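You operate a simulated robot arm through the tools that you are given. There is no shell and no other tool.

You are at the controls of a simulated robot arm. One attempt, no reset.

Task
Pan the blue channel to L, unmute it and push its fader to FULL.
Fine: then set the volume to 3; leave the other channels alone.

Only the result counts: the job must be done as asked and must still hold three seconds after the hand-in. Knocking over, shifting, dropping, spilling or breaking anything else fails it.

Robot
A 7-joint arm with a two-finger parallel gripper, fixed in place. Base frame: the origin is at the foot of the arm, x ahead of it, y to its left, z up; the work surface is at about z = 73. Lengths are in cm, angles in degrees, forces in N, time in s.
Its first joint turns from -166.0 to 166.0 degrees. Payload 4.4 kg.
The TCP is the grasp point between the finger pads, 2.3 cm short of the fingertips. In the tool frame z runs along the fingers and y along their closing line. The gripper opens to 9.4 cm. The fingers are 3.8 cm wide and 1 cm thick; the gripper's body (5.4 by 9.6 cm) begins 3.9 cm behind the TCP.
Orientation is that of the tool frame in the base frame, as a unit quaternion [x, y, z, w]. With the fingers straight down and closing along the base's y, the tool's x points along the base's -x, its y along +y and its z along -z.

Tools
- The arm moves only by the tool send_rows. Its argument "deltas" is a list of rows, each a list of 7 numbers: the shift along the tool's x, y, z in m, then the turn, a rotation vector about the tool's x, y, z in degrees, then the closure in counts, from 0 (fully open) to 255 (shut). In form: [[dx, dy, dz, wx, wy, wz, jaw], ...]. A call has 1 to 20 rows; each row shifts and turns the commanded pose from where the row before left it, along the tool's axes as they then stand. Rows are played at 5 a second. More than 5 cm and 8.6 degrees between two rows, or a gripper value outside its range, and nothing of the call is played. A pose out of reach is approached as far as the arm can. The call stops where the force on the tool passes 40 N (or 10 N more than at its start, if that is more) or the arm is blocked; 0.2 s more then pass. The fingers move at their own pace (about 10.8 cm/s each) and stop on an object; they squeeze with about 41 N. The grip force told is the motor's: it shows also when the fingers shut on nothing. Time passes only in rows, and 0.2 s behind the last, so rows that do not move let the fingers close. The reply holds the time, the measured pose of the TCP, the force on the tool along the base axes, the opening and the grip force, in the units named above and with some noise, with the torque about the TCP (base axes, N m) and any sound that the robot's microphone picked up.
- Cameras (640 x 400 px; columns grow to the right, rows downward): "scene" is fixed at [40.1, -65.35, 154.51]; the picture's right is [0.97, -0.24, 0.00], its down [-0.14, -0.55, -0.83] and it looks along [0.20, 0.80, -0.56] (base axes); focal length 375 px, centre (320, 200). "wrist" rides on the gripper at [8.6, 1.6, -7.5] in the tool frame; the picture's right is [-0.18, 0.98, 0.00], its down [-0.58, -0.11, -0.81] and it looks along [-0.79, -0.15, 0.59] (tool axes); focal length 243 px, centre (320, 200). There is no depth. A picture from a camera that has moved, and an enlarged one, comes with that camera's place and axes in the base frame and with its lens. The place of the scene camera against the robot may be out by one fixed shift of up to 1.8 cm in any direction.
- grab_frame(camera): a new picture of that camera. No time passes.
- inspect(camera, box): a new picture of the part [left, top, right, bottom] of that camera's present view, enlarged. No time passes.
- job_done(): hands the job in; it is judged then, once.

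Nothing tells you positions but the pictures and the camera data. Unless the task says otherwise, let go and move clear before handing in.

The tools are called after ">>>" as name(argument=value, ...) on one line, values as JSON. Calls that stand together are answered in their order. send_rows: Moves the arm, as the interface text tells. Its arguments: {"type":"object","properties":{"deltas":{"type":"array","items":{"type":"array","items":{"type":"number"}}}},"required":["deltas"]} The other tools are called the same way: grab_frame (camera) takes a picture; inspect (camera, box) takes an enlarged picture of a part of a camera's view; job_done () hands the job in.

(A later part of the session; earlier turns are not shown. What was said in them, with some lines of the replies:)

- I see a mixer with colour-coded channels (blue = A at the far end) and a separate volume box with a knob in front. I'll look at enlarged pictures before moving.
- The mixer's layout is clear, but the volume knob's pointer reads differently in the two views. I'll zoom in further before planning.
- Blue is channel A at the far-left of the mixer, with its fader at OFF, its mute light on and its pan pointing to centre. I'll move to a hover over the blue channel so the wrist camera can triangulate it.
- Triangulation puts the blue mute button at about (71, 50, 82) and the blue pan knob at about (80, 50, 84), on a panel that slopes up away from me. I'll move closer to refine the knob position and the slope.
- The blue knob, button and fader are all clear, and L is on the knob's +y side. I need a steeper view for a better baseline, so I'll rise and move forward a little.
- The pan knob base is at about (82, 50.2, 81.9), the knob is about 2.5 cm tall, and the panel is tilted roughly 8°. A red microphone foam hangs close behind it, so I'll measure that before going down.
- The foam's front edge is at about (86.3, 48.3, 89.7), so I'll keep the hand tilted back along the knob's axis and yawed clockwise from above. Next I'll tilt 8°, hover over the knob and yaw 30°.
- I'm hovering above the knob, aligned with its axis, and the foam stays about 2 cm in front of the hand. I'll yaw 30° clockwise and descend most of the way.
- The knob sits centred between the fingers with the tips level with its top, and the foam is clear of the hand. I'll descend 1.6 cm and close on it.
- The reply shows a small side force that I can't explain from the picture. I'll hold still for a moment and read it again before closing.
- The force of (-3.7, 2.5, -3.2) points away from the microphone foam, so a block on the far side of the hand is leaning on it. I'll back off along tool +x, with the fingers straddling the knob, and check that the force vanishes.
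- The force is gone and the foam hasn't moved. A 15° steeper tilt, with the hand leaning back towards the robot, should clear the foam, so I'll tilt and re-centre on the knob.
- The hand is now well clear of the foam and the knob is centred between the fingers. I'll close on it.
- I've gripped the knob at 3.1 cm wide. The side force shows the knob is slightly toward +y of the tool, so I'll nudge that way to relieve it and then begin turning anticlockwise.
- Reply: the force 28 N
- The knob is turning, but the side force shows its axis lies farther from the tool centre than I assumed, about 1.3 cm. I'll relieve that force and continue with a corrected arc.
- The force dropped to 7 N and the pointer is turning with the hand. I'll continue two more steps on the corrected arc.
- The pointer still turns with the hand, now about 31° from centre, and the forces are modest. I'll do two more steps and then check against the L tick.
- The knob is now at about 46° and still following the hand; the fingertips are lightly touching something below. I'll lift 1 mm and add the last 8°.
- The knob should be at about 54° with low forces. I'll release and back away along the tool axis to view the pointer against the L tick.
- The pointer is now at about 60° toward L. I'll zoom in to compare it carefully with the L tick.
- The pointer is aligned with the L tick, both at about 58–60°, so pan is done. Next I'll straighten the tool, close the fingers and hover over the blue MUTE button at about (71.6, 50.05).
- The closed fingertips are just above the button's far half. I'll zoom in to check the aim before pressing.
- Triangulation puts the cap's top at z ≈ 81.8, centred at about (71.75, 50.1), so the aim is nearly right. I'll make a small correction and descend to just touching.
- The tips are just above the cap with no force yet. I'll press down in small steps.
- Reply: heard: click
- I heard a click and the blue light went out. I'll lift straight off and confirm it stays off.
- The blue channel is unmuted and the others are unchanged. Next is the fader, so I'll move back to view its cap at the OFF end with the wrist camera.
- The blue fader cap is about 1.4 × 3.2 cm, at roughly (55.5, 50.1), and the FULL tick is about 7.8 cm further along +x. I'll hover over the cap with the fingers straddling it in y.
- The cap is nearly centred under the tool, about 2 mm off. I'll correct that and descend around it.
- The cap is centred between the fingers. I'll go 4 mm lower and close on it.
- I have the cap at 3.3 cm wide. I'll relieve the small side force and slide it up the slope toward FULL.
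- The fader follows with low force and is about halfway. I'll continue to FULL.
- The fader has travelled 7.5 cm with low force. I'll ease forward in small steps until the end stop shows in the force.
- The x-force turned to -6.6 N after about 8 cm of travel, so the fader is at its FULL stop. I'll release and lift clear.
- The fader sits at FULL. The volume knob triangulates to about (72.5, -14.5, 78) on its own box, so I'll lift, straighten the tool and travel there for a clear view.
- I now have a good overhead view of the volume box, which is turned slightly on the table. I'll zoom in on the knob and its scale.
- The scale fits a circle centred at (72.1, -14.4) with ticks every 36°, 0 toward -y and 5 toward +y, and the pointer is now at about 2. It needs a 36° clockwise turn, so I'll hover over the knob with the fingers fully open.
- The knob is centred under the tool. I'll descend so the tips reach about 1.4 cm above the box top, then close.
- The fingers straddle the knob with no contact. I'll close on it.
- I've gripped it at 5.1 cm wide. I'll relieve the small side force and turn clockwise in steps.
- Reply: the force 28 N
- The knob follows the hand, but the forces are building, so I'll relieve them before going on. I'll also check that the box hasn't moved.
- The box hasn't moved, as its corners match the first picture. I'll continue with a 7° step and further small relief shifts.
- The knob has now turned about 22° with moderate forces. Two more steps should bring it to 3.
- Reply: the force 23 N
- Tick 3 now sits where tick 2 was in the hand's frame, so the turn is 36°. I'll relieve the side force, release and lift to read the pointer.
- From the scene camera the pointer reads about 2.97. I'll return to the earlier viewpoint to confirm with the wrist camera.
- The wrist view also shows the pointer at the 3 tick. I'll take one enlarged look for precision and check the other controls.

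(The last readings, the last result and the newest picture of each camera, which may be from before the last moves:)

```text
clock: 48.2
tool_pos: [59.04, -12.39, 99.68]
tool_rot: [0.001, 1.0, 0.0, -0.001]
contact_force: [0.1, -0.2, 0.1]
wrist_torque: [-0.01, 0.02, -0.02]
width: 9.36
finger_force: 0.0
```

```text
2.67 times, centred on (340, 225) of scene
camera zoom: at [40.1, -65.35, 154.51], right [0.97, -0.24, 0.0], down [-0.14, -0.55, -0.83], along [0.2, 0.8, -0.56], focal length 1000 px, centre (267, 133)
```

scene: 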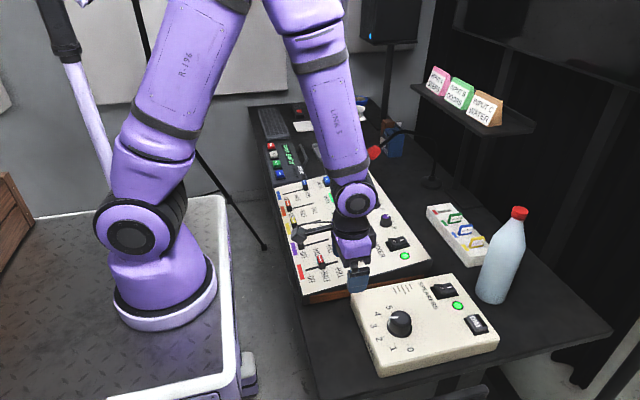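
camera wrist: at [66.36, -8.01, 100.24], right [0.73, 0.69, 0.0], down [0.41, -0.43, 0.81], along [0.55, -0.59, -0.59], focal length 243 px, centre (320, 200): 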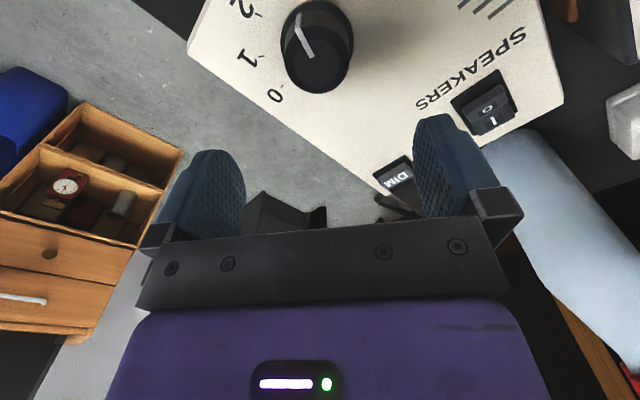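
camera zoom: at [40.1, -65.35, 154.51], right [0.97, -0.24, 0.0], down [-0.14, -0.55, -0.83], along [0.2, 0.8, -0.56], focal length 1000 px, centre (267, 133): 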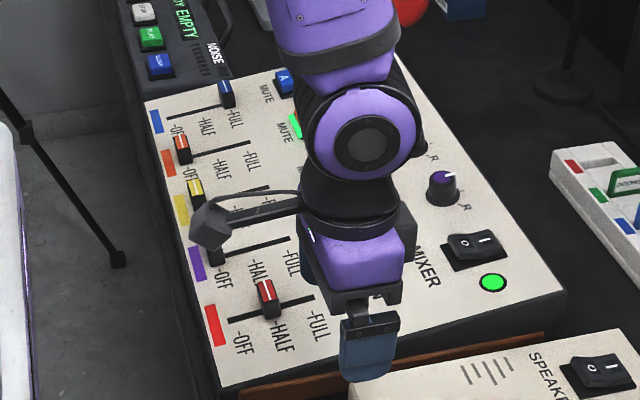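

The pointer reads 107–109°, and 3 is at 108°, so the volume is set. I'll move the arm clear, back to near its start pose, and make a final check of everything.

>>> send_rows(deltas=[[0.009, 0.042, -0.0125, 0, 0, 0, 0], [0.009, 0.042, -0.0125, 0, 0, 0, 0], [0.009, 0.042, -0.0125, 0, 0, 0, 0], [0.009, 0.042, -0.0125, 0, 0, 0, 0], [0.009, 0.042, -0.0125, 0, 0, 0, 0], [0.009, 0.042, -0.0125, 0, 0, 0, 0], [0.009, 0.042, -0.0125, 0, 0, 0, 0], [0.009, 0.042, -0.0125, 0, 0, 0, 0], [0.009, 0.042, -0.0125, 0, 0, 0, 0], [0.009, 0.042, -0.0125, 0, 0, 0, 0], [0, 0, 0, 0, 0, 0, 0], [0, 0, 0, 0, 0, 0, 0]])

>>> grab_frame(camera="scene")

>>> inspect(camera="scene", box=[260, 150, 440, 300])

>>> inspect(camera="scene", box=[340, 120, 400, 185])

>>> inspect(camera="scene", box=[340, 260, 520, 380])

```text
clock: 50.8
tool_pos: [50.24, 29.93, 112.39]
tool_rot: [0.001, 1.0, 0.0, 0.0]
contact_force: [0.1, 0.1, 0.8]
wrist_torque: [0.03, 0.0, -0.01]
width: 9.4
finger_force: 0.0
```

```text
taken
```

scene: 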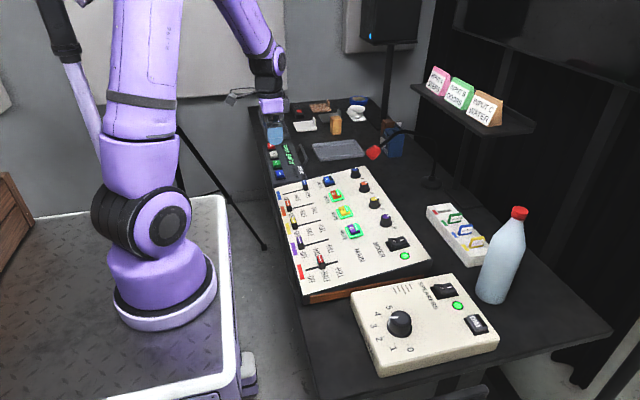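

```text
2.67 times, centred on (350, 225) of scene
camera zoom: at [40.1, -65.35, 154.51], right [0.97, -0.24, 0.0], down [-0.14, -0.55, -0.83], along [0.2, 0.8, -0.56], focal length 1000 px, centre (240, 133)
```

zoom: 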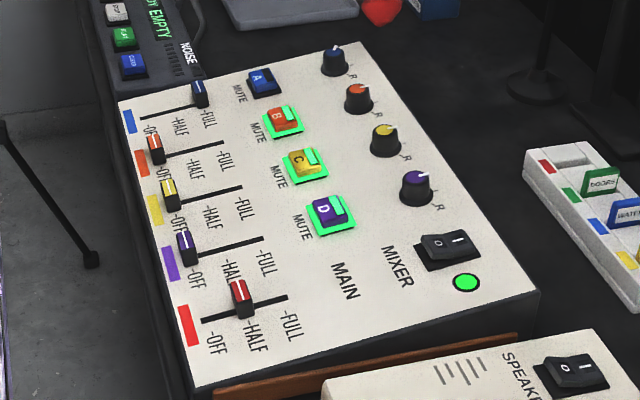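

```text
6.15 times, centred on (370, 152) of scene
camera zoom: at [40.1, -65.35, 154.51], right [0.97, -0.24, 0.0], down [-0.14, -0.55, -0.83], along [0.2, 0.8, -0.56], focal length 2306 px, centre (12, 492)
```

zoom: 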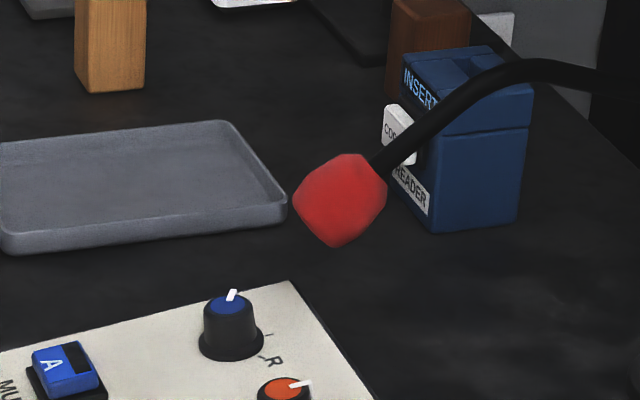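

```text
3.33 times, centred on (430, 320) of scene
camera zoom: at [40.1, -65.35, 154.51], right [0.97, -0.24, 0.0], down [-0.14, -0.55, -0.83], along [0.2, 0.8, -0.56], focal length 1249 px, centre (-47, -200)
```

zoom: 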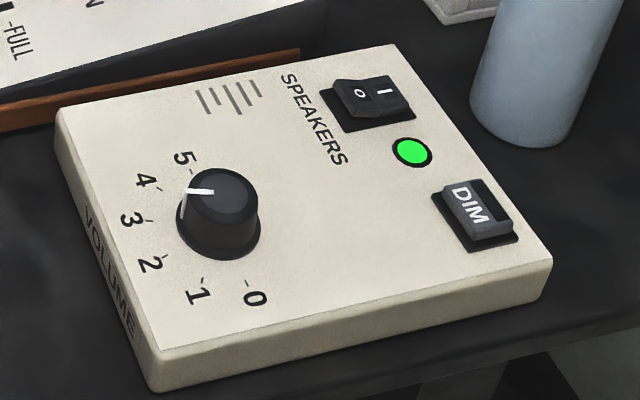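

Blue is panned to L, unmuted with its light off, and its fader is at FULL. The volume points at 3, and the other channels, the boxes and the microphone look the same as at the start. The arm is clear, so I'm handing in.

>>> job_done()

```text
The job is handed in.
```

The blue channel is panned to L, unmuted and at FULL, and the volume is set to 3. I've handed the job in with the arm clear, but no verdict came back.

- **Pan:** I turned the blue knob anticlockwise until its pointer lined up with the L tick, at about 60°.
- **Mute:** I pressed the blue MUTE button once. It clicked, and its light went out and stayed out.
- **Fader:** I slid the blue fader about 8 cm until it met its end stop at FULL.
- **Volume:** I turned the knob from about 2 to 3. The pointer reads 107–109°, and the 3 mark is at 108°.

While I was lining up on the pan knob, the hand leaned lightly on the microphone foam, with about 5 N. I backed off at once, and the foam and its stand are where they were in the first picture. The other channels were not touched, and nothing else appears to have moved.
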